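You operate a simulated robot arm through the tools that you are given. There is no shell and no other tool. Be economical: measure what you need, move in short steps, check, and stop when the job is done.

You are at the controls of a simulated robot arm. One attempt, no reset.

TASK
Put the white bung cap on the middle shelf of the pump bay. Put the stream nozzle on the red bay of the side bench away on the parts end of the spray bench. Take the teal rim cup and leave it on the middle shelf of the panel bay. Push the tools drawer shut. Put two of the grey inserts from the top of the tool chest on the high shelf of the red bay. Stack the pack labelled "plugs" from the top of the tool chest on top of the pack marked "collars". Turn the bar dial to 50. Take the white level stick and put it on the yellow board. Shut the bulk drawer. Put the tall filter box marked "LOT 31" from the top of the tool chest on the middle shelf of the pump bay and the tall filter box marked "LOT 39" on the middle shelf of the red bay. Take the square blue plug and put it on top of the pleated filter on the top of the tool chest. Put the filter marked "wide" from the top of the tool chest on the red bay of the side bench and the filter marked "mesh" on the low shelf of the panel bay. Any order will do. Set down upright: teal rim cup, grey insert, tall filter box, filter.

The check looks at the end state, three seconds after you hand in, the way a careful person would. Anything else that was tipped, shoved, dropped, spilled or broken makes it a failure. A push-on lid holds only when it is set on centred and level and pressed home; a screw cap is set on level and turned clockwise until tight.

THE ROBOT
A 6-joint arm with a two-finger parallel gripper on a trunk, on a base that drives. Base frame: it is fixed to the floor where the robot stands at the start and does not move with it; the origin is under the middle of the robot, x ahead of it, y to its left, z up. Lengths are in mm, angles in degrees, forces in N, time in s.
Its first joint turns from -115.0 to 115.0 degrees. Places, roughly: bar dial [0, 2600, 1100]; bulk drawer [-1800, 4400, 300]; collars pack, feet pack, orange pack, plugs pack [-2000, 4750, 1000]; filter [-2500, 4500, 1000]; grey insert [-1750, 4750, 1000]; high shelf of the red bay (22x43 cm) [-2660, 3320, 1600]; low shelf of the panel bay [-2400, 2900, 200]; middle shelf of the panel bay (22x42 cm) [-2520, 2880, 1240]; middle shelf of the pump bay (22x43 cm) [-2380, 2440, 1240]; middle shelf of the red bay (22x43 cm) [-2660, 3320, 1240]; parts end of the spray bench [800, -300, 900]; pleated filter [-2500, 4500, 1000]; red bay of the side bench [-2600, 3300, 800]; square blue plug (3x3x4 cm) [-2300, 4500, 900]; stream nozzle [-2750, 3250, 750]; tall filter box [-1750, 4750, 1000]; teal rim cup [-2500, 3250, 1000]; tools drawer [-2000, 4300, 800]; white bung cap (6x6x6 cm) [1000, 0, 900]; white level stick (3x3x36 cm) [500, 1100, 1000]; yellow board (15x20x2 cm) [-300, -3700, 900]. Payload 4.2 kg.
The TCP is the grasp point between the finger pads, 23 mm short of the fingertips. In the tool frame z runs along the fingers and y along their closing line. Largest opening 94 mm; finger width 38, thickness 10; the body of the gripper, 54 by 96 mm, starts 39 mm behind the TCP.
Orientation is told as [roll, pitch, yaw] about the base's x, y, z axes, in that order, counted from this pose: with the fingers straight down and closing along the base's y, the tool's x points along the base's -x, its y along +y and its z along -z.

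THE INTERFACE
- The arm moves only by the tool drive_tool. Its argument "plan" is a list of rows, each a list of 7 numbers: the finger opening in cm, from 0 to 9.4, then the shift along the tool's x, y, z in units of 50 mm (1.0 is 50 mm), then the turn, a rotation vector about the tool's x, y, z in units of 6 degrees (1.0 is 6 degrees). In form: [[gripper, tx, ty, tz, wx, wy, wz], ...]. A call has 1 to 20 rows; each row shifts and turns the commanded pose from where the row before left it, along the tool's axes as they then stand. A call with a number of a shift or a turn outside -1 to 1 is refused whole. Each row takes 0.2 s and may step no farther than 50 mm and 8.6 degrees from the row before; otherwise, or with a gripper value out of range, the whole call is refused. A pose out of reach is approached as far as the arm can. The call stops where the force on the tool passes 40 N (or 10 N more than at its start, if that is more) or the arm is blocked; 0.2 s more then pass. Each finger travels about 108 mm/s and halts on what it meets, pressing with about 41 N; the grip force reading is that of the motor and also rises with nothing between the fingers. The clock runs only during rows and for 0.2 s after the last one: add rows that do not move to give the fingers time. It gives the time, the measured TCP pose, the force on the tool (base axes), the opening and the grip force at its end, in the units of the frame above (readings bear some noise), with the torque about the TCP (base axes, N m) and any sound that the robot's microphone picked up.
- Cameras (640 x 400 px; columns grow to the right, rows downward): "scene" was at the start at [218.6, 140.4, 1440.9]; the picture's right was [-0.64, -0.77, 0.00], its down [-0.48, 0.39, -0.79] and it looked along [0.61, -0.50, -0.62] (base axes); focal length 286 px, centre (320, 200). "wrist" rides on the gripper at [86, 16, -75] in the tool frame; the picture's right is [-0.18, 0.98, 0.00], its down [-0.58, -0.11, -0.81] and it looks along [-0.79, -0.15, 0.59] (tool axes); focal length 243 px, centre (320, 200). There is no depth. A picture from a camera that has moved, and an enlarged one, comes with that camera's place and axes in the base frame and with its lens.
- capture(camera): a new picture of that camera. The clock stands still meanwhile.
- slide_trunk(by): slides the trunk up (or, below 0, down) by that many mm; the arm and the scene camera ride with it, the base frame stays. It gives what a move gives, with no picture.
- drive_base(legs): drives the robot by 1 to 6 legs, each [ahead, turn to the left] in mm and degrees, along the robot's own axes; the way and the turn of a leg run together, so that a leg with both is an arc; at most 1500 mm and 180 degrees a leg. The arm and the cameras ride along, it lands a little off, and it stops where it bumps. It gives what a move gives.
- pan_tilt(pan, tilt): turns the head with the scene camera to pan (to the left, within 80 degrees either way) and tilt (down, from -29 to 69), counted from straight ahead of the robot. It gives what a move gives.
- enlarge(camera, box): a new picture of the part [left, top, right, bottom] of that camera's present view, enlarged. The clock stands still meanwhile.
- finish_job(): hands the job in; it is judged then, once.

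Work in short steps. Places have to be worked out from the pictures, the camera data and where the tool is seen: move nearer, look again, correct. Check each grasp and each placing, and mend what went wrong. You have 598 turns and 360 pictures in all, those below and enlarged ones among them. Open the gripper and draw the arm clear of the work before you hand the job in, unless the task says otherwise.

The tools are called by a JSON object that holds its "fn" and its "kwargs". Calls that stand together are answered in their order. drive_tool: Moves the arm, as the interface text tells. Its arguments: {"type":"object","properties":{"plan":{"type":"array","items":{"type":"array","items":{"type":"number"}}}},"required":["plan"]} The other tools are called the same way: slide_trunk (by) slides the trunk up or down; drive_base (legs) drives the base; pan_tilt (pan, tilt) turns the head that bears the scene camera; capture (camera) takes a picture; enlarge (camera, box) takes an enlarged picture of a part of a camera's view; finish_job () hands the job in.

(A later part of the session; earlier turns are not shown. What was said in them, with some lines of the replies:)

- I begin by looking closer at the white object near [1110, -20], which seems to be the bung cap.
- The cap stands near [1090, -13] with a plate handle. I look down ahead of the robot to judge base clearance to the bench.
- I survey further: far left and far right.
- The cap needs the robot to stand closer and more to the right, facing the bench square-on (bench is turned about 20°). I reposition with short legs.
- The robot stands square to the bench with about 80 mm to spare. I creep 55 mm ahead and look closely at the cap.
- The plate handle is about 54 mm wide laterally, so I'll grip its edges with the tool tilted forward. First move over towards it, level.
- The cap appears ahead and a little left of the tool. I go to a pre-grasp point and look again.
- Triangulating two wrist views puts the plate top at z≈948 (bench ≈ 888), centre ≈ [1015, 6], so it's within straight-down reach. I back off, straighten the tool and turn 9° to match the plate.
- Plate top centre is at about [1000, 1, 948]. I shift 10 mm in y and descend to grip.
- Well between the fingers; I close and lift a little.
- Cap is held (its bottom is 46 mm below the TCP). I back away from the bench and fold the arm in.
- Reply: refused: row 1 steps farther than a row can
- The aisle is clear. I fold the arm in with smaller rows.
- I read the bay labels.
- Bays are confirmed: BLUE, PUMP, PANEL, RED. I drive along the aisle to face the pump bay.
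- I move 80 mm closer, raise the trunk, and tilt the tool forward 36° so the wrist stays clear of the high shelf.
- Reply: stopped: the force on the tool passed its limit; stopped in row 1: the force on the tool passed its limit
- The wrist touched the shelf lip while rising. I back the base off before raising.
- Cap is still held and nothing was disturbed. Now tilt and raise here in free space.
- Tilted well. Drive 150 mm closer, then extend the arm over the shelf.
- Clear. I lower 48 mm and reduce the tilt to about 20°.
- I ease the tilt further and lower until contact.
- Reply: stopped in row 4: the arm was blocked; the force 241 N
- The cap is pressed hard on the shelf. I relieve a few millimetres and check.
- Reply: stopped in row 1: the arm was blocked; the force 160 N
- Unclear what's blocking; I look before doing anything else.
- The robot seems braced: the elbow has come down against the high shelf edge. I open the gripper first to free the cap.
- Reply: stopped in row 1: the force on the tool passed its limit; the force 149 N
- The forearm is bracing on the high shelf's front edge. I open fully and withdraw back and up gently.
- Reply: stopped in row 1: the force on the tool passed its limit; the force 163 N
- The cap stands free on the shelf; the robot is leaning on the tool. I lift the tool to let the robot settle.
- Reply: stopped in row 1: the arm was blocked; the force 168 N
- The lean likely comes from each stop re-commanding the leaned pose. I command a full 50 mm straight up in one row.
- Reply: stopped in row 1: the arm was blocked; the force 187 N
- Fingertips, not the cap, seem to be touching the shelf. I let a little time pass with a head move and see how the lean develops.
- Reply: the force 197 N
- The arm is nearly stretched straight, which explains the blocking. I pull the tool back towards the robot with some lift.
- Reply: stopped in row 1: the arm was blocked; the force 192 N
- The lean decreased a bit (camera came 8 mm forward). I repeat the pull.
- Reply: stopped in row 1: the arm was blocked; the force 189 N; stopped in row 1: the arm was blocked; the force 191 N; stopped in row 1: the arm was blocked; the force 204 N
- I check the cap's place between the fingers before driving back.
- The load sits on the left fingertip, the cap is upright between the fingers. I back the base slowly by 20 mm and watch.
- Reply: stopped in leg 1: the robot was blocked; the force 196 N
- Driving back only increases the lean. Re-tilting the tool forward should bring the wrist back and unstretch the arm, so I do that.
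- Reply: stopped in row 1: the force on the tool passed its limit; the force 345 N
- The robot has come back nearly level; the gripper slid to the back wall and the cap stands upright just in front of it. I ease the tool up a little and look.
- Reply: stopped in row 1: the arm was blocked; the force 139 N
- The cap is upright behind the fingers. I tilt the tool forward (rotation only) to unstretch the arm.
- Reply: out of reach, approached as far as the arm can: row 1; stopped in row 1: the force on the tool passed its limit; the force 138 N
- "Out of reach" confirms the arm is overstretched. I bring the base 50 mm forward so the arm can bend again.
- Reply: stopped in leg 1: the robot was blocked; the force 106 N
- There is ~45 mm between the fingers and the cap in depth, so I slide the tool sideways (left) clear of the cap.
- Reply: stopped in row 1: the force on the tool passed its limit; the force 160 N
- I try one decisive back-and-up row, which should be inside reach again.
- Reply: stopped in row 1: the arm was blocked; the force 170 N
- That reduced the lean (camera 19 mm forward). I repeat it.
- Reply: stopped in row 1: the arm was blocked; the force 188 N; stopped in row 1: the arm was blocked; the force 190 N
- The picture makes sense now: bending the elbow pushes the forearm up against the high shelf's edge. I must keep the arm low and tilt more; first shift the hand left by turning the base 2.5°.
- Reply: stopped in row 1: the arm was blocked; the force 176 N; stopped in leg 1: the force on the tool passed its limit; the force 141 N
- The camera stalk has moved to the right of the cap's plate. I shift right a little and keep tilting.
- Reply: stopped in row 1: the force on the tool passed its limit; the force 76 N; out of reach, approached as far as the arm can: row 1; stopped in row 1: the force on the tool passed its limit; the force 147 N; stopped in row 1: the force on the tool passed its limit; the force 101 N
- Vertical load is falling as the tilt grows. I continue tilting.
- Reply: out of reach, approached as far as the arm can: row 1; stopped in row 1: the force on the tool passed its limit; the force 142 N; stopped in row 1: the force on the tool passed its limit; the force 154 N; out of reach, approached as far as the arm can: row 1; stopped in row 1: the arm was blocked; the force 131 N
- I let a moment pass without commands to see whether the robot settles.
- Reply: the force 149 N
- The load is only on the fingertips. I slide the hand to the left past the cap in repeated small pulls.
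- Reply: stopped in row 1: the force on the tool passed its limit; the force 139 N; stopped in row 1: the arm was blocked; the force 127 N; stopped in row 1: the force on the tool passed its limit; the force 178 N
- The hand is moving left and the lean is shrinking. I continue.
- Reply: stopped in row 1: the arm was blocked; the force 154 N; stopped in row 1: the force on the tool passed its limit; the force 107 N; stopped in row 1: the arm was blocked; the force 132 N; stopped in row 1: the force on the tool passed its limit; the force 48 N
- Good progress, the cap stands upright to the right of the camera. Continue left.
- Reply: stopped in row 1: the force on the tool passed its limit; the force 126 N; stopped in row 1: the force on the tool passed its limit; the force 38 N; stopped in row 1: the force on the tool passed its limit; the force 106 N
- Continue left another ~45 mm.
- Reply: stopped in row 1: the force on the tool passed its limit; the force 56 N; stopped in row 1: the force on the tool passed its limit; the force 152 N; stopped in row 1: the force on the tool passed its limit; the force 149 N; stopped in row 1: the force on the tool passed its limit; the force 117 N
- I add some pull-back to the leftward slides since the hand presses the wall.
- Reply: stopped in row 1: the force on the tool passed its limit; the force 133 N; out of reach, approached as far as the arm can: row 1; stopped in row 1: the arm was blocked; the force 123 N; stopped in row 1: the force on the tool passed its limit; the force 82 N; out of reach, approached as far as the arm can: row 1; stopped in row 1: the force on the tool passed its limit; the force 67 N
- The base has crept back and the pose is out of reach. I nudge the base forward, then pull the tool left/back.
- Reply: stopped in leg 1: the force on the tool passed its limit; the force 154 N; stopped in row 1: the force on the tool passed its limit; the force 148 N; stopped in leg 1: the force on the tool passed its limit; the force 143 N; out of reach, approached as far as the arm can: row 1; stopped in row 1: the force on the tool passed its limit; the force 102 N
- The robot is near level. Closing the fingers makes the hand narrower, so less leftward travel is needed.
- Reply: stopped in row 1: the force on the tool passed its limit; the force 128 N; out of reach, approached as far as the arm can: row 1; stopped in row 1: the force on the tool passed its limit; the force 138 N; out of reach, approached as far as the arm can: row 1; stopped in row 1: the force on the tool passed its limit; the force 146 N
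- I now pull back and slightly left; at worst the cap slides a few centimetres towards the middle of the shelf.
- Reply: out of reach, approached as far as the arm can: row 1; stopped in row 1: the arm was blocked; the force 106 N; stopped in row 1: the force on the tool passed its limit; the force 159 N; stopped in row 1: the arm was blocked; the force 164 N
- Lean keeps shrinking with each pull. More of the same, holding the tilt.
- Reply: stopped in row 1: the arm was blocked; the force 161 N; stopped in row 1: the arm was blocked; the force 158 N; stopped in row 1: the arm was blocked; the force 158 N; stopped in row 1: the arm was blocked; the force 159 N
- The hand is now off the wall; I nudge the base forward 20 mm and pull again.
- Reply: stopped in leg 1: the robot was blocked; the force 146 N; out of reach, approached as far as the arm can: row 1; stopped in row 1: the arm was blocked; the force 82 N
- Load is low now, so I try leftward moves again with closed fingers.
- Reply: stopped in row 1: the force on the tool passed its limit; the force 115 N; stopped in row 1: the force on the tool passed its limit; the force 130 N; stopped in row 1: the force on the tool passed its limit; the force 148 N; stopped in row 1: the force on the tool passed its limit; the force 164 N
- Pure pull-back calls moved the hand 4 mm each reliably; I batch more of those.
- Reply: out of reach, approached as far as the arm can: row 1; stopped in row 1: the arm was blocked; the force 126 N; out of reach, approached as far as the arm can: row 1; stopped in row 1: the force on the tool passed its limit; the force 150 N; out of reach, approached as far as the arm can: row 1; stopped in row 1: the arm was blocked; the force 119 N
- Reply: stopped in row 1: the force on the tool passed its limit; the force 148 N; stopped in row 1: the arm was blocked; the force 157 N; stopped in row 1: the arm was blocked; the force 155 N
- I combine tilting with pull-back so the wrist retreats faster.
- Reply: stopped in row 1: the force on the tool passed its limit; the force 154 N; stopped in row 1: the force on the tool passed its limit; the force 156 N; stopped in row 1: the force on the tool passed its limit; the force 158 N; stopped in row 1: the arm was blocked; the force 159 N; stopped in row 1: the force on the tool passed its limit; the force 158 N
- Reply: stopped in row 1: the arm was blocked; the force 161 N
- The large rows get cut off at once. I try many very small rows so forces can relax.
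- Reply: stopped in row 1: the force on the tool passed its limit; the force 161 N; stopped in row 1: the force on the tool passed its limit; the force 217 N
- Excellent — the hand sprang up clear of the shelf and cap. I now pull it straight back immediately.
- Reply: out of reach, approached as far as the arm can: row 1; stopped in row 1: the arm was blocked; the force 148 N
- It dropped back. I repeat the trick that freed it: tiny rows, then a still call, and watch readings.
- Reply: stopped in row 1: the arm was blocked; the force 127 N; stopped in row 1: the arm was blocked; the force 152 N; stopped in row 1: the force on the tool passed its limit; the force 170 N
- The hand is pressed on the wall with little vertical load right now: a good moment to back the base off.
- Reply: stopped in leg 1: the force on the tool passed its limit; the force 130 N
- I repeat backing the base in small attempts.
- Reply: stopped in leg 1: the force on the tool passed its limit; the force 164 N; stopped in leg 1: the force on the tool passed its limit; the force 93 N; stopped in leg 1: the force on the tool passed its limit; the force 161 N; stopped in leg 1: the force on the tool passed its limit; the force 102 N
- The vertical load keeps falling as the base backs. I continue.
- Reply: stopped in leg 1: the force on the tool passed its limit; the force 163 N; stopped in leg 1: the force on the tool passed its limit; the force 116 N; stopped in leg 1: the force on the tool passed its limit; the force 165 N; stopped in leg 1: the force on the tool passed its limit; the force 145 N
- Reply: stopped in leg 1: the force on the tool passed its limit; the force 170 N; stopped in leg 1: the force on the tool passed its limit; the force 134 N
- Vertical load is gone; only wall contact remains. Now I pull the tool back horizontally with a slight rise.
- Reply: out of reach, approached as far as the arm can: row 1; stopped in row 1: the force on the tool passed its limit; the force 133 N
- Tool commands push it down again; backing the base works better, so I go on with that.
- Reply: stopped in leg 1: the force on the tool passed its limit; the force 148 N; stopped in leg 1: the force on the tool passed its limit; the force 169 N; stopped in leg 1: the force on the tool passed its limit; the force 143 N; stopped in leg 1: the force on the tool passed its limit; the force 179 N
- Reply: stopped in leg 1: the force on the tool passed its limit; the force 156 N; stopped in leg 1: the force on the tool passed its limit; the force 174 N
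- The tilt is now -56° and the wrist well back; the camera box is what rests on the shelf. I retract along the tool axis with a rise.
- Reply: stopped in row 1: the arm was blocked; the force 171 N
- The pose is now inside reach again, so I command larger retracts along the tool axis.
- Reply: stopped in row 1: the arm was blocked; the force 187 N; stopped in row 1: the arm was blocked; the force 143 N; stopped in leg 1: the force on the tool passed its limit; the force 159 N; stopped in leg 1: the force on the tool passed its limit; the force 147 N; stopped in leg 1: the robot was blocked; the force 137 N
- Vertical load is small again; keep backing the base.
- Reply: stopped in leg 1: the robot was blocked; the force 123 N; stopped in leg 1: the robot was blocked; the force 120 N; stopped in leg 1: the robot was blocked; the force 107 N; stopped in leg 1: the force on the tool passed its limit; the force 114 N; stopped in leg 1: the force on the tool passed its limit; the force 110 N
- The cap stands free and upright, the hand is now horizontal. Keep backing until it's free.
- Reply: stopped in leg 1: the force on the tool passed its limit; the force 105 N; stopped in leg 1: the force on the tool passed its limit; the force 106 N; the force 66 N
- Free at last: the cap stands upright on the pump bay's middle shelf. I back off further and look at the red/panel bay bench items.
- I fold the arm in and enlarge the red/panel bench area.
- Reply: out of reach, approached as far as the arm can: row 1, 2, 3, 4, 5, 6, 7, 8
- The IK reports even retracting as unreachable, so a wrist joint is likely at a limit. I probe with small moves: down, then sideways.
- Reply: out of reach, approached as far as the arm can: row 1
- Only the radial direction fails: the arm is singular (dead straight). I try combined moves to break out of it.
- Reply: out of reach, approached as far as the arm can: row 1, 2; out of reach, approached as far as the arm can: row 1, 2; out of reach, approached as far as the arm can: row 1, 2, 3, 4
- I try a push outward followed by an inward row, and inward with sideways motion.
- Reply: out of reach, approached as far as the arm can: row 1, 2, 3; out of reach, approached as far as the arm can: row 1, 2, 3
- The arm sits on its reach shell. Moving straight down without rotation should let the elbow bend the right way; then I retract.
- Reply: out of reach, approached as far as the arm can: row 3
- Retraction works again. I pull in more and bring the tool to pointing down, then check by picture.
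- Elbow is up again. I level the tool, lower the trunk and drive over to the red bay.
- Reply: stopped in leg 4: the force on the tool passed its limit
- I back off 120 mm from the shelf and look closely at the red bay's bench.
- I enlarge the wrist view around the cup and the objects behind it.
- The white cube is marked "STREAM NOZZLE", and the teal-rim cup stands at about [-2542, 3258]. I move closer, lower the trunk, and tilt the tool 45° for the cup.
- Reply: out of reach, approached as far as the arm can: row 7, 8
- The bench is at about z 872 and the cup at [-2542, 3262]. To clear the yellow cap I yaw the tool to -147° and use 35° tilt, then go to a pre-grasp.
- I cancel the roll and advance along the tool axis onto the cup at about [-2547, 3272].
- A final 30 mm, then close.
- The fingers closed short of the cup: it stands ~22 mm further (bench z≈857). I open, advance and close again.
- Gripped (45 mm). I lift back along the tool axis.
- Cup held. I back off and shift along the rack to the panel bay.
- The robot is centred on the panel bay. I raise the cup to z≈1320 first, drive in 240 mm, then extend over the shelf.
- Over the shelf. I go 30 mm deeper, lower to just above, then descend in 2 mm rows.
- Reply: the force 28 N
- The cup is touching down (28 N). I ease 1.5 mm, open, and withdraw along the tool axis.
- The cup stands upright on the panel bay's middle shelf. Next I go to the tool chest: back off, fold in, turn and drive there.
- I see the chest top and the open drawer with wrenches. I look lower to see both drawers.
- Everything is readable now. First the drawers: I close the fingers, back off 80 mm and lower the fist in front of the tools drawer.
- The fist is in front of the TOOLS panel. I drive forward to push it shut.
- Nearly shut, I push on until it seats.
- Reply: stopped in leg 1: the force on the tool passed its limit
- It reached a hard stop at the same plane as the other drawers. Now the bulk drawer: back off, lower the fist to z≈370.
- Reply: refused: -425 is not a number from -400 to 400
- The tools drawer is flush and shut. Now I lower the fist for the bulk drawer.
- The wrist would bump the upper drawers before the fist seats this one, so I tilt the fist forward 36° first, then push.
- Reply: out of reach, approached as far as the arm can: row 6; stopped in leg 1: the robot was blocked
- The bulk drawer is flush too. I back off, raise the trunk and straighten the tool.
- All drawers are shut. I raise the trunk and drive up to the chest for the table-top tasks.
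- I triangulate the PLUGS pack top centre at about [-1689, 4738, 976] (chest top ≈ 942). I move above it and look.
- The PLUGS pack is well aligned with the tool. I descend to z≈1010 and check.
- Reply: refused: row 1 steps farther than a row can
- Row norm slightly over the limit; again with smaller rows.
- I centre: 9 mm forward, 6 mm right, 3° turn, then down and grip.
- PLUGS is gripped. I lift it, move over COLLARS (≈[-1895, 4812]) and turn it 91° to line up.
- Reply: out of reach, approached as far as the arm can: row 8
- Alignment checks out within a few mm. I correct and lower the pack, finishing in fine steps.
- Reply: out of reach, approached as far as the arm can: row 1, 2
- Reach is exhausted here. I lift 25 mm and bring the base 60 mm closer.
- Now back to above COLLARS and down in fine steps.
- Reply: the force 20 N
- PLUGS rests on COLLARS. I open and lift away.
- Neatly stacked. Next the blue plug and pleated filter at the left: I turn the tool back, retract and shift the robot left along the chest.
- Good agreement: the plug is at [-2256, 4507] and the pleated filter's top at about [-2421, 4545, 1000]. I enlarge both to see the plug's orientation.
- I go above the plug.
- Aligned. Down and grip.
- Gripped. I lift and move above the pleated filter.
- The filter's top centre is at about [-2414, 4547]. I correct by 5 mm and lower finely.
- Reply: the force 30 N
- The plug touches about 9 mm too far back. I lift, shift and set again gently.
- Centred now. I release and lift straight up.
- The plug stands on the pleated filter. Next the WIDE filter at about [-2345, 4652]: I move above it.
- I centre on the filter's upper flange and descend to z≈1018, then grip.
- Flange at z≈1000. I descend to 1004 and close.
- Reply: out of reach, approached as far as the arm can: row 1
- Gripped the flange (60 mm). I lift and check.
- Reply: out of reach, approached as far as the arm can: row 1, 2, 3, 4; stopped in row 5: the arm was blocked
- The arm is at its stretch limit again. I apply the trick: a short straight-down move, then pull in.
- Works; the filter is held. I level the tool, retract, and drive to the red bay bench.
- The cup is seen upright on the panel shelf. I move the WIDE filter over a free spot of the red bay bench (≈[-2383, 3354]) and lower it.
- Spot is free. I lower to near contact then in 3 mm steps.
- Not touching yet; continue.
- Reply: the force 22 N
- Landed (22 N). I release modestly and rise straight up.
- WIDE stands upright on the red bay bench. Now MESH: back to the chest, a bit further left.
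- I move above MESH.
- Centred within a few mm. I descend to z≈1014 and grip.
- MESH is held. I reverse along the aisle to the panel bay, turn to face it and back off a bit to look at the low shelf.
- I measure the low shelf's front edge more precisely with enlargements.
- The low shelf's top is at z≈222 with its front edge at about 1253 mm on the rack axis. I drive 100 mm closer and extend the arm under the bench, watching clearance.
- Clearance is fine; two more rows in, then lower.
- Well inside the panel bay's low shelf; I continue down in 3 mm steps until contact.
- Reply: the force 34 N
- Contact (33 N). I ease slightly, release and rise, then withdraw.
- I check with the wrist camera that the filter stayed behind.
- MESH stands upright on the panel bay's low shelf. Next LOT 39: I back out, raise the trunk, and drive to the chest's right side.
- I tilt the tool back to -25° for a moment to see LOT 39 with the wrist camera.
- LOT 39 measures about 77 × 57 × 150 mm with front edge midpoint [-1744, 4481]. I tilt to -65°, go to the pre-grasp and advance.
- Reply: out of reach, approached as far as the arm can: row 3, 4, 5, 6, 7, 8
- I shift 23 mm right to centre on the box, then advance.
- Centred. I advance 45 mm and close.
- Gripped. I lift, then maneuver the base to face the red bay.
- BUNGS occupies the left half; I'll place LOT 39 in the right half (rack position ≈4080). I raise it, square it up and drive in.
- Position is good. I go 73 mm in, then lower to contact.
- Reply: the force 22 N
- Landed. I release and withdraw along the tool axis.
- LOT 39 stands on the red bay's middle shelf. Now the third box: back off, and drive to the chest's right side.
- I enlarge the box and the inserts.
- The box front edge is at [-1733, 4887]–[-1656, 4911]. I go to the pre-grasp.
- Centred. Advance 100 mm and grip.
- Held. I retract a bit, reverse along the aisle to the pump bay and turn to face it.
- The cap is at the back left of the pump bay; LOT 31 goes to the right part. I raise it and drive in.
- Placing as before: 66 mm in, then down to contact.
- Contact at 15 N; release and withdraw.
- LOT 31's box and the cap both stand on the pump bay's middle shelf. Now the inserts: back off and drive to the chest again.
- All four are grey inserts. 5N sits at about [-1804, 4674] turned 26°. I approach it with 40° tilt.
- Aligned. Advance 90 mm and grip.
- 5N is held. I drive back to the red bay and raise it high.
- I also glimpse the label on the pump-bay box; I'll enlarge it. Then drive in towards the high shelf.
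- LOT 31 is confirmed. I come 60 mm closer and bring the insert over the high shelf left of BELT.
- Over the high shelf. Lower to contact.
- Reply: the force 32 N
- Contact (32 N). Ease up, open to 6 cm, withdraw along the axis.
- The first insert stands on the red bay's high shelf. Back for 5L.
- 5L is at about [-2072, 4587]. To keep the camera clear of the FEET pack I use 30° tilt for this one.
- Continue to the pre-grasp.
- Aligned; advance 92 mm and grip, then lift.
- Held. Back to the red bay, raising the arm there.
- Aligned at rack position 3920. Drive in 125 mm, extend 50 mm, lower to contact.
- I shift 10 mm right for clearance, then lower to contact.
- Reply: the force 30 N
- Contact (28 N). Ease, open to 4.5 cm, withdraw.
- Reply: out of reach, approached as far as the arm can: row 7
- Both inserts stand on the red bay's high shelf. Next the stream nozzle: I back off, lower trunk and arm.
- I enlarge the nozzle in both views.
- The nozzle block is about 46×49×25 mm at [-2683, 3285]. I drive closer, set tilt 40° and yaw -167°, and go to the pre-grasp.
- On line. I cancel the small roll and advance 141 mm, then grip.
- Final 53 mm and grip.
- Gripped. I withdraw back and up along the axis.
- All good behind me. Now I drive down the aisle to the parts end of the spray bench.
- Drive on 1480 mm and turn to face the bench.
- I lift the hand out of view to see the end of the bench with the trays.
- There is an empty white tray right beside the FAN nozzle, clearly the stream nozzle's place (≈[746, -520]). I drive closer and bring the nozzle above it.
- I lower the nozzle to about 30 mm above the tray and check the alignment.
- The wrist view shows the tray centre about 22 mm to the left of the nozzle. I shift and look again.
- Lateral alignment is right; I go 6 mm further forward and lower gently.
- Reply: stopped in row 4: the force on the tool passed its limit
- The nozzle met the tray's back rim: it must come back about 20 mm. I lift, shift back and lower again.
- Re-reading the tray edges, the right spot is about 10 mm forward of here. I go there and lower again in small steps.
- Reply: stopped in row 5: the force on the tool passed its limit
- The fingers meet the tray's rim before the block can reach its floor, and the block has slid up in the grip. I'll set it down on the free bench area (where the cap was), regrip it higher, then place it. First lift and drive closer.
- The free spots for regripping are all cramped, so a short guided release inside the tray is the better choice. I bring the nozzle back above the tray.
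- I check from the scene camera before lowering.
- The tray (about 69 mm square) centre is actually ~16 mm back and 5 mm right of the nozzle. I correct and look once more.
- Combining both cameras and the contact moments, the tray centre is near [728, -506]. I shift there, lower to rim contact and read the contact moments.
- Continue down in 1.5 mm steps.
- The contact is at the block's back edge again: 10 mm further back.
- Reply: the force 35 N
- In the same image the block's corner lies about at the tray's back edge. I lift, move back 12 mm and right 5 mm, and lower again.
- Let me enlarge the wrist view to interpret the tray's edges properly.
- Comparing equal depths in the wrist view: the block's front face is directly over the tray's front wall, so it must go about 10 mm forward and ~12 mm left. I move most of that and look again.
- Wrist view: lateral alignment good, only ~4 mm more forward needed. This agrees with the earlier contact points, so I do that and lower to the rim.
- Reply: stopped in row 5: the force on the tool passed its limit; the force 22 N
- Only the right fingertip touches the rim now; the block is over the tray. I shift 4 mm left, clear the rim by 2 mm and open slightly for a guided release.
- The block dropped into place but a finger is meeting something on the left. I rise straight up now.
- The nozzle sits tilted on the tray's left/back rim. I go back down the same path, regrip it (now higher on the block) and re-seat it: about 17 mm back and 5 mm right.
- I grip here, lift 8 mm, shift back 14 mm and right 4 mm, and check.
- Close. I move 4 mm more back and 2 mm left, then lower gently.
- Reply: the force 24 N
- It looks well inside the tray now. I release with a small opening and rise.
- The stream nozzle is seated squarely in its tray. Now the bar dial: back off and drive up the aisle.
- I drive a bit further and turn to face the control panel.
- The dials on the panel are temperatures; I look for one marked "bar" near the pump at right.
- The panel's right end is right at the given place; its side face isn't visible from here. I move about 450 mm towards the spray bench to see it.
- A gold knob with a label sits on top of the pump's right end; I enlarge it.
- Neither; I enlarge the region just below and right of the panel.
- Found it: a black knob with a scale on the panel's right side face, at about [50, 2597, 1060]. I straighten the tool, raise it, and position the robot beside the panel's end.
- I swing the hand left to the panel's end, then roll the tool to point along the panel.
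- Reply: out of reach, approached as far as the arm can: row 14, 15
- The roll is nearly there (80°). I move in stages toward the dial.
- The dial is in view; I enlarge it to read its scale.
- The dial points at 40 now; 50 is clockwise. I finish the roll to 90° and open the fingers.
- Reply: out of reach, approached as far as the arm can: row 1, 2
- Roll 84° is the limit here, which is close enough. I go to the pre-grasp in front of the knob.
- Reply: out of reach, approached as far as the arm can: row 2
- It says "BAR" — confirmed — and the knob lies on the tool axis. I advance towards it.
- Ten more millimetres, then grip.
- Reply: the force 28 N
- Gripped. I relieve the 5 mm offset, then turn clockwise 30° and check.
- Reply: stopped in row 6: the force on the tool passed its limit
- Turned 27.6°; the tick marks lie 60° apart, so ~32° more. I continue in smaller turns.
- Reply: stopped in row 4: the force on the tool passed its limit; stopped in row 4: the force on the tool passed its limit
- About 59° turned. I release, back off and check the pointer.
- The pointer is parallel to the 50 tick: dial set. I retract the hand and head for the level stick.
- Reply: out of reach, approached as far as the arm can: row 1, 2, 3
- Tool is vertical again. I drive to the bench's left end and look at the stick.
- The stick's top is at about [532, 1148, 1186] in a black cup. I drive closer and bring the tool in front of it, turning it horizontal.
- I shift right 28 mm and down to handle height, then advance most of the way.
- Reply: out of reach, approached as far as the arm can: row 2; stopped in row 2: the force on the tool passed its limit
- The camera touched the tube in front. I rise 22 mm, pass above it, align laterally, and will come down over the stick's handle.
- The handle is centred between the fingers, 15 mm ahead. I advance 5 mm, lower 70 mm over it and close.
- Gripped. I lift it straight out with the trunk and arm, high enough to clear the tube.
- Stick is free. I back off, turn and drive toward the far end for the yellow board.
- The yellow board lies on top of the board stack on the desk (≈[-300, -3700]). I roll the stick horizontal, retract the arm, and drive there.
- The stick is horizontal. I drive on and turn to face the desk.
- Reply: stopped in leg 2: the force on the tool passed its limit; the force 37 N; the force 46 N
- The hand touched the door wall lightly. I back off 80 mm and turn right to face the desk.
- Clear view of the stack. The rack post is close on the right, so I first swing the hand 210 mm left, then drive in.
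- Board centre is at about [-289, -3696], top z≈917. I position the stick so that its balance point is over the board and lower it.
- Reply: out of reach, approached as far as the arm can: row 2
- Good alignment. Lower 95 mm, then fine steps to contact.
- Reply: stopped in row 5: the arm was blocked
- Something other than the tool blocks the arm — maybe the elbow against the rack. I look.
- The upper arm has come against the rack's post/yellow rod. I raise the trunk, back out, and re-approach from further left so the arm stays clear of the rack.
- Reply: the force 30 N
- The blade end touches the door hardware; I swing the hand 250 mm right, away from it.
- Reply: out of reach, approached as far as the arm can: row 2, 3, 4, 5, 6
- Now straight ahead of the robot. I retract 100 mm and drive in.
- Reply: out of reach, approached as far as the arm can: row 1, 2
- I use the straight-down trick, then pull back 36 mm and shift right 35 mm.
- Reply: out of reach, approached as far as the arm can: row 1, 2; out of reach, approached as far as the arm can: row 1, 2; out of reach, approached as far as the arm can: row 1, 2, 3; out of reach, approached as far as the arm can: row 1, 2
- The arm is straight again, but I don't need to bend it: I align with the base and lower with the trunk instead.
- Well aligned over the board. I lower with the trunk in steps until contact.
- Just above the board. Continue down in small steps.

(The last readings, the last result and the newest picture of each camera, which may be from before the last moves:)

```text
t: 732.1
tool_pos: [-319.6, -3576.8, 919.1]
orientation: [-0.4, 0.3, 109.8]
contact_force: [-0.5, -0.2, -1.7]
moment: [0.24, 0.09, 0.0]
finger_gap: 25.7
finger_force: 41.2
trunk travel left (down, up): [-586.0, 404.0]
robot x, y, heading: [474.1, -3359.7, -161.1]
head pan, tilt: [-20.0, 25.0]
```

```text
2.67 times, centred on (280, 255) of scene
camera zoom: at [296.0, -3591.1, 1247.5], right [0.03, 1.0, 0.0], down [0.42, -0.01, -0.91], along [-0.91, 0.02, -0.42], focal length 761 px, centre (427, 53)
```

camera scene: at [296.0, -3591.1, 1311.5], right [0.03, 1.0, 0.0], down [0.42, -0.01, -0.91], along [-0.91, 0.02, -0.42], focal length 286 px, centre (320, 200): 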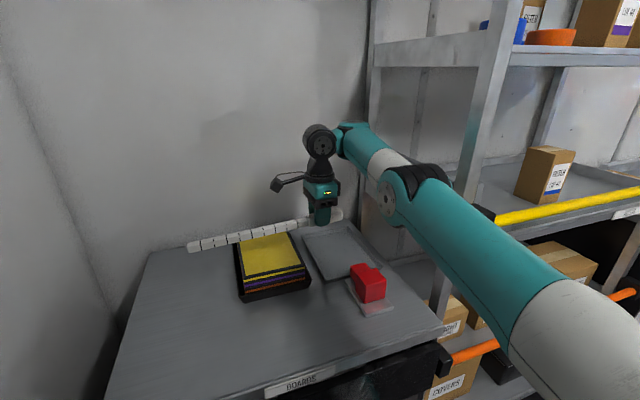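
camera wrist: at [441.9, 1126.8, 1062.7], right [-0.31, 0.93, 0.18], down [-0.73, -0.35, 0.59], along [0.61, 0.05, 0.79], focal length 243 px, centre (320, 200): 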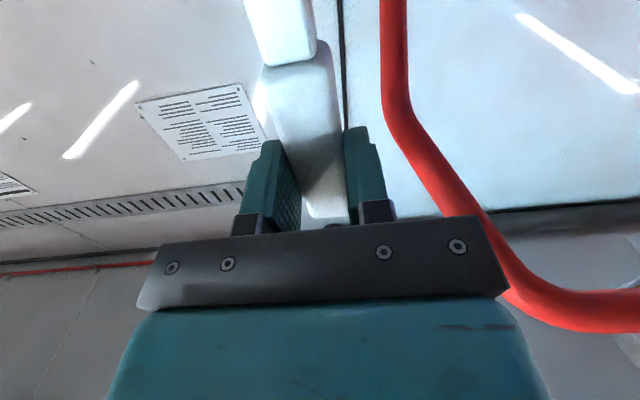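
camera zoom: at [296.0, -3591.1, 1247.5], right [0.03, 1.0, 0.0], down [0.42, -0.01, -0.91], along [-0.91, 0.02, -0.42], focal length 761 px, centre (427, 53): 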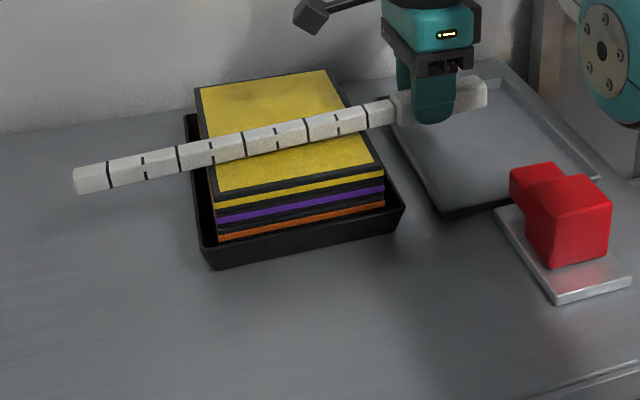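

No contact yet; continue.

{"fn": "slide_trunk", "kwargs": {"by": -6}}

{"fn": "slide_trunk", "kwargs": {"by": -6}}

{"fn": "slide_trunk", "kwargs": {"by": -5}}

{"fn": "slide_trunk", "kwargs": {"by": -5}}

{"fn": "enlarge", "kwargs": {"camera": "scene", "box": [160, 150, 400, 300]}}

```text
t: 732.6
tool_pos: [-321.2, -3575.8, 915.1]
orientation: [-0.4, 0.4, 109.8]
contact_force: [-0.4, 0.1, 6.3]
moment: [-1.23, -0.41, -0.02]
finger_gap: 25.5
finger_force: 41.5
trunk travel left (down, up): [-580.0, 410.0]
robot x, y, heading: [469.0, -3359.9, -161.6]
head pan, tilt: [-20.0, 25.0]
```

```text
t: 733.2
tool_pos: [-320.3, -3575.4, 909.6]
orientation: [-0.2, 0.4, 109.8]
contact_force: [-0.8, 3.3, 15.5]
moment: [-1.03, -0.3, 0.03]
finger_gap: 25.3
finger_force: 41.1
trunk travel left (down, up): [-574.0, 416.0]
robot x, y, heading: [469.3, -3364.9, -161.1]
head pan, tilt: [-20.0, 25.0]
```

```text
t: 733.7
tool_pos: [-319.8, -3576.3, 904.5]
orientation: [-0.3, 0.3, 109.9]
contact_force: [-1.9, 2.3, 21.1]
moment: [-1.03, -0.25, -0.09]
finger_gap: 25.8
finger_force: 41.1
trunk travel left (down, up): [-569.0, 421.0]
robot x, y, heading: [469.5, -3357.5, -161.2]
head pan, tilt: [-20.0, 25.0]
```

```text
t: 734.3
tool_pos: [-319.4, -3577.2, 899.3]
orientation: [-0.3, 0.3, 109.8]
contact_force: [-0.3, 1.4, 20.8]
moment: [-1.02, -0.14, -0.02]
finger_gap: 25.6
finger_force: 41.1
trunk travel left (down, up): [-564.0, 426.0]
robot x, y, heading: [470.6, -3358.6, -161.3]
head pan, tilt: [-20.0, 25.0]
```

```text
2.67 times, centred on (280, 225) of scene
camera zoom: at [296.8, -3590.7, 1225.7], right [0.03, 1.0, 0.0], down [0.42, -0.01, -0.91], along [-0.91, 0.02, -0.42], focal length 761 px, centre (427, 133)
```

zoom: 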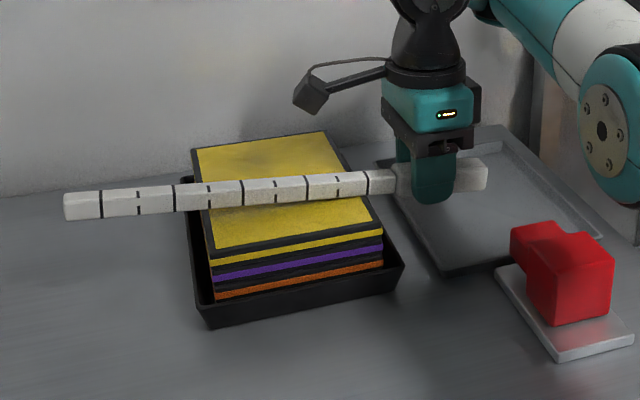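

The stick rests on the board. I raise 8 mm to take off the pressure, then open slowly.

{"fn": "slide_trunk", "kwargs": {"by": 9}}

{"fn": "drive_tool", "kwargs": {"plan": [[3.2, 0, 0, 0, 0, 0, 0], [4.5, 0, 0, 0, 0, 0, 0], [6, 0, 0, 0, 0, 0, 0]]}}

{"fn": "enlarge", "kwargs": {"camera": "scene", "box": [160, 150, 400, 300]}}

```text
t: 734.8
tool_pos: [-319.8, -3577.6, 906.5]
orientation: [-0.6, 0.2, 109.8]
contact_force: [-0.7, 0.4, -1.0]
moment: [0.21, 0.09, 0.03]
finger_gap: 25.5
finger_force: 41.1
trunk travel left (down, up): [-573.0, 417.0]
robot x, y, heading: [466.5, -3360.3, -161.6]
head pan, tilt: [-20.0, 25.0]
```

```text
t: 735.6
tool_pos: [-320.8, -3577.2, 906.9]
orientation: [-0.5, 0.3, 109.8]
contact_force: [0.7, -0.4, 0.3]
moment: [-0.03, -0.01, 0.03]
finger_gap: 60.2
finger_force: 0.1
trunk travel left (down, up): [-573.0, 417.0]
robot x, y, heading: [472.7, -3362.5, -161.6]
head pan, tilt: [-20.0, 25.0]
```

```text
2.67 times, centred on (280, 225) of scene
camera zoom: at [296.0, -3591.0, 1234.6], right [0.03, 1.0, 0.0], down [0.42, -0.01, -0.91], along [-0.91, 0.02, -0.42], focal length 761 px, centre (427, 133)
```

zoom: 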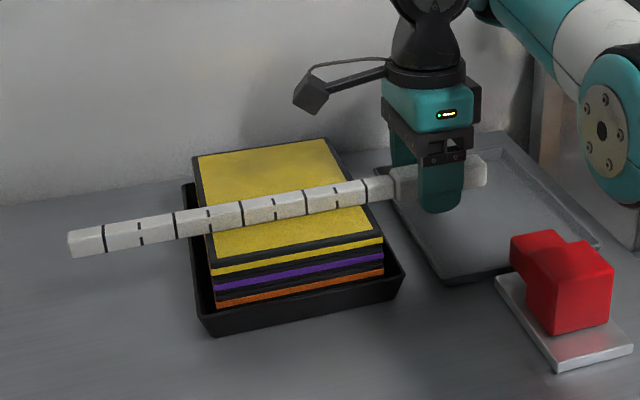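

The stick lies flat and balanced on the yellow board. I raise the trunk and check.

{"fn": "slide_trunk", "kwargs": {"by": 200}}

{"fn": "drive_base", "kwargs": {"legs": [[-400, 0]]}}

{"fn": "capture", "kwargs": {"camera": "scene"}}

```text
t: 737.8
tool_pos: [-320.9, -3577.1, 1107.0]
orientation: [-0.4, 0.3, 109.8]
contact_force: [-1.3, -1.0, -0.2]
moment: [0.01, 0.0, 0.02]
finger_gap: 60.1
finger_force: 0.1
trunk travel left (down, up): [-773.0, 217.0]
robot x, y, heading: [470.6, -3358.8, -161.4]
head pan, tilt: [-20.0, 25.0]
```

```text
t: 740.3
tool_pos: [52.2, -3452.4, 1107.4]
orientation: [-0.4, 0.3, 109.8]
contact_force: [0.3, 1.0, 0.8]
moment: [-0.01, 0.0, -0.02]
finger_gap: 60.1
finger_force: 0.0
trunk travel left (down, up): [-773.0, 217.0]
robot x, y, heading: [842.1, -3234.3, -161.2]
head pan, tilt: [-20.0, 25.0]
```

```text
47 pictures are left
camera scene: at [669.4, -3465.7, 1434.6], right [0.02, 1.0, 0.0], down [0.42, -0.01, -0.91], along [-0.91, 0.02, -0.42], focal length 286 px, centre (320, 200)
```

scene: 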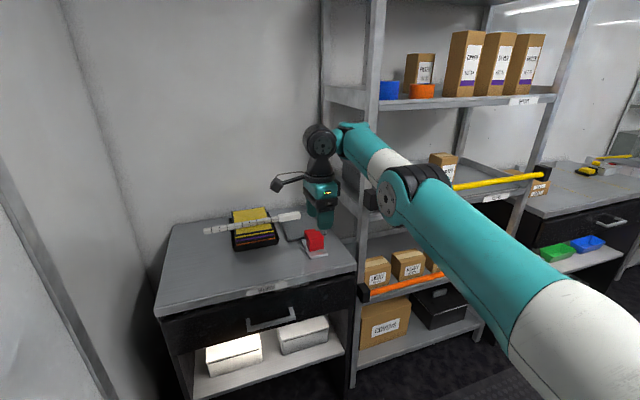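

The stick is on the yellow board. I check the rack's rod and door hardware, which I had touched lightly.

{"fn": "drive_base", "kwargs": {"legs": [[-150, 0], [0, 40]]}}

{"fn": "pan_tilt", "kwargs": {"pan": -45, "tilt": 20}}

{"fn": "capture", "kwargs": {"camera": "scene"}}

```text
t: 743.3
tool_pos: [454.6, -3809.8, 1108.7]
orientation: [-0.4, -0.5, 144.5]
contact_force: [0.9, 6.7, 2.9]
moment: [-0.8, -0.09, 0.58]
finger_gap: 60.1
finger_force: 0.1
trunk travel left (down, up): [-773.0, 217.0]
robot x, y, heading: [989.3, -3184.5, -126.4]
head pan, tilt: [-20.0, 25.0]
stopped in leg 2: the force on the tool passed its limit (the readings are from after the stop); the commanded pose is now the measured one
```

```text
t: 744.2
tool_pos: [455.2, -3810.1, 1108.8]
orientation: [-0.4, -0.5, 144.4]
contact_force: [1.1, 10.5, 3.4]
moment: [-1.16, -0.21, 0.82]
finger_gap: 60.1
finger_force: 0.2
trunk travel left (down, up): [-773.0, 217.0]
robot x, y, heading: [986.8, -3185.3, -126.4]
head pan, tilt: [-45.0, 20.0]
```

```text
46 pictures are left
camera scene: at [961.4, -3437.1, 1442.8], right [-0.15, 0.99, 0.0], down [0.34, 0.05, -0.94], along [-0.93, -0.14, -0.34], focal length 286 px, centre (320, 200)
```

scene: 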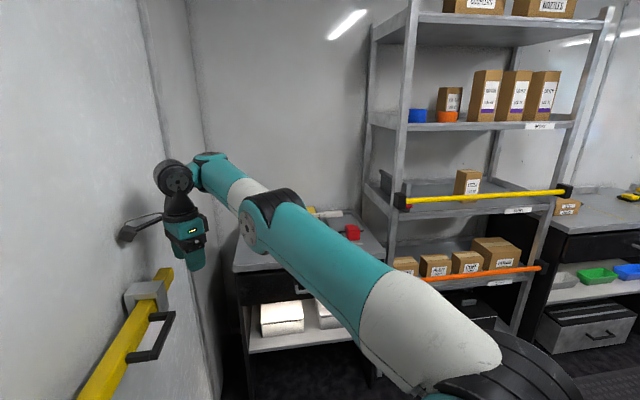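

Rods and door hardware are in place. The wrist is lightly touching the door, so I turn back right and move clear.

{"fn": "drive_base", "kwargs": {"legs": [[0, -40], [-200, 0]]}}

{"fn": "pan_tilt", "kwargs": {"pan": 0, "tilt": 28}}

{"fn": "capture", "kwargs": {"camera": "scene"}}

```text
t: 747.6
tool_pos: [371.3, -3281.9, 1109.0]
orientation: [-0.4, -0.5, 104.9]
contact_force: [0.2, 0.2, 0.2]
moment: [-0.01, 0.05, -0.01]
finger_gap: 60.1
finger_force: 0.0
trunk travel left (down, up): [-773.0, 217.0]
robot x, y, heading: [1178.5, -3136.7, -166.0]
head pan, tilt: [-45.0, 20.0]
```

```text
t: 748.7
tool_pos: [372.2, -3283.2, 1108.2]
orientation: [-0.4, -0.5, 104.9]
contact_force: [0.7, 0.0, -0.5]
moment: [-0.01, 0.01, 0.03]
finger_gap: 60.0
finger_force: 0.1
trunk travel left (down, up): [-773.0, 217.0]
robot x, y, heading: [1180.7, -3139.4, -166.1]
head pan, tilt: [0.0, 28.0]
```

```text
45 pictures are left
camera scene: at [991.7, -3385.6, 1429.8], right [-0.24, 0.97, 0.0], down [0.46, 0.11, -0.88], along [-0.86, -0.21, -0.47], focal length 286 px, centre (320, 200)
```

scene: 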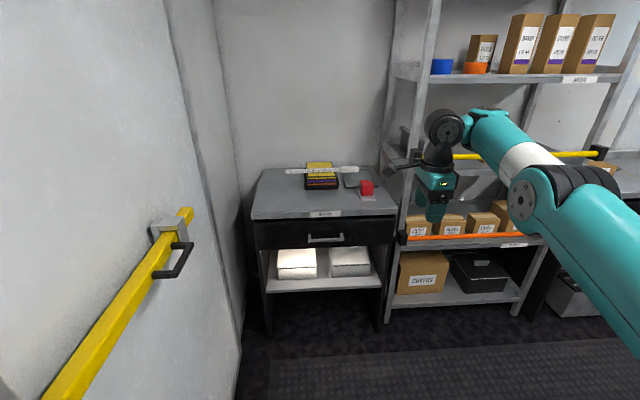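

Everything is in place, the gripper is open and the arm is clear. I hand the job in.

{"fn": "finish_job", "kwargs": {}}

```text
The job is handed in.
```

I did every task on the list and handed the job in. My own checks showed each item in place, but I don't have the judge's result.

Two things could count against it:
- **Early jam:** while I was setting down the white bung cap, the arm jammed between the shelves of the pump bay. The robot tipped back a few degrees before it came free. The cap was left standing, and I saw nothing else disturbed.
- **Light touches:** the arm brushed a shelf edge in the red bay, a tube beside the stick's holder, the rack next to the boards desk, and the end door. None of these appeared moved in later pictures.
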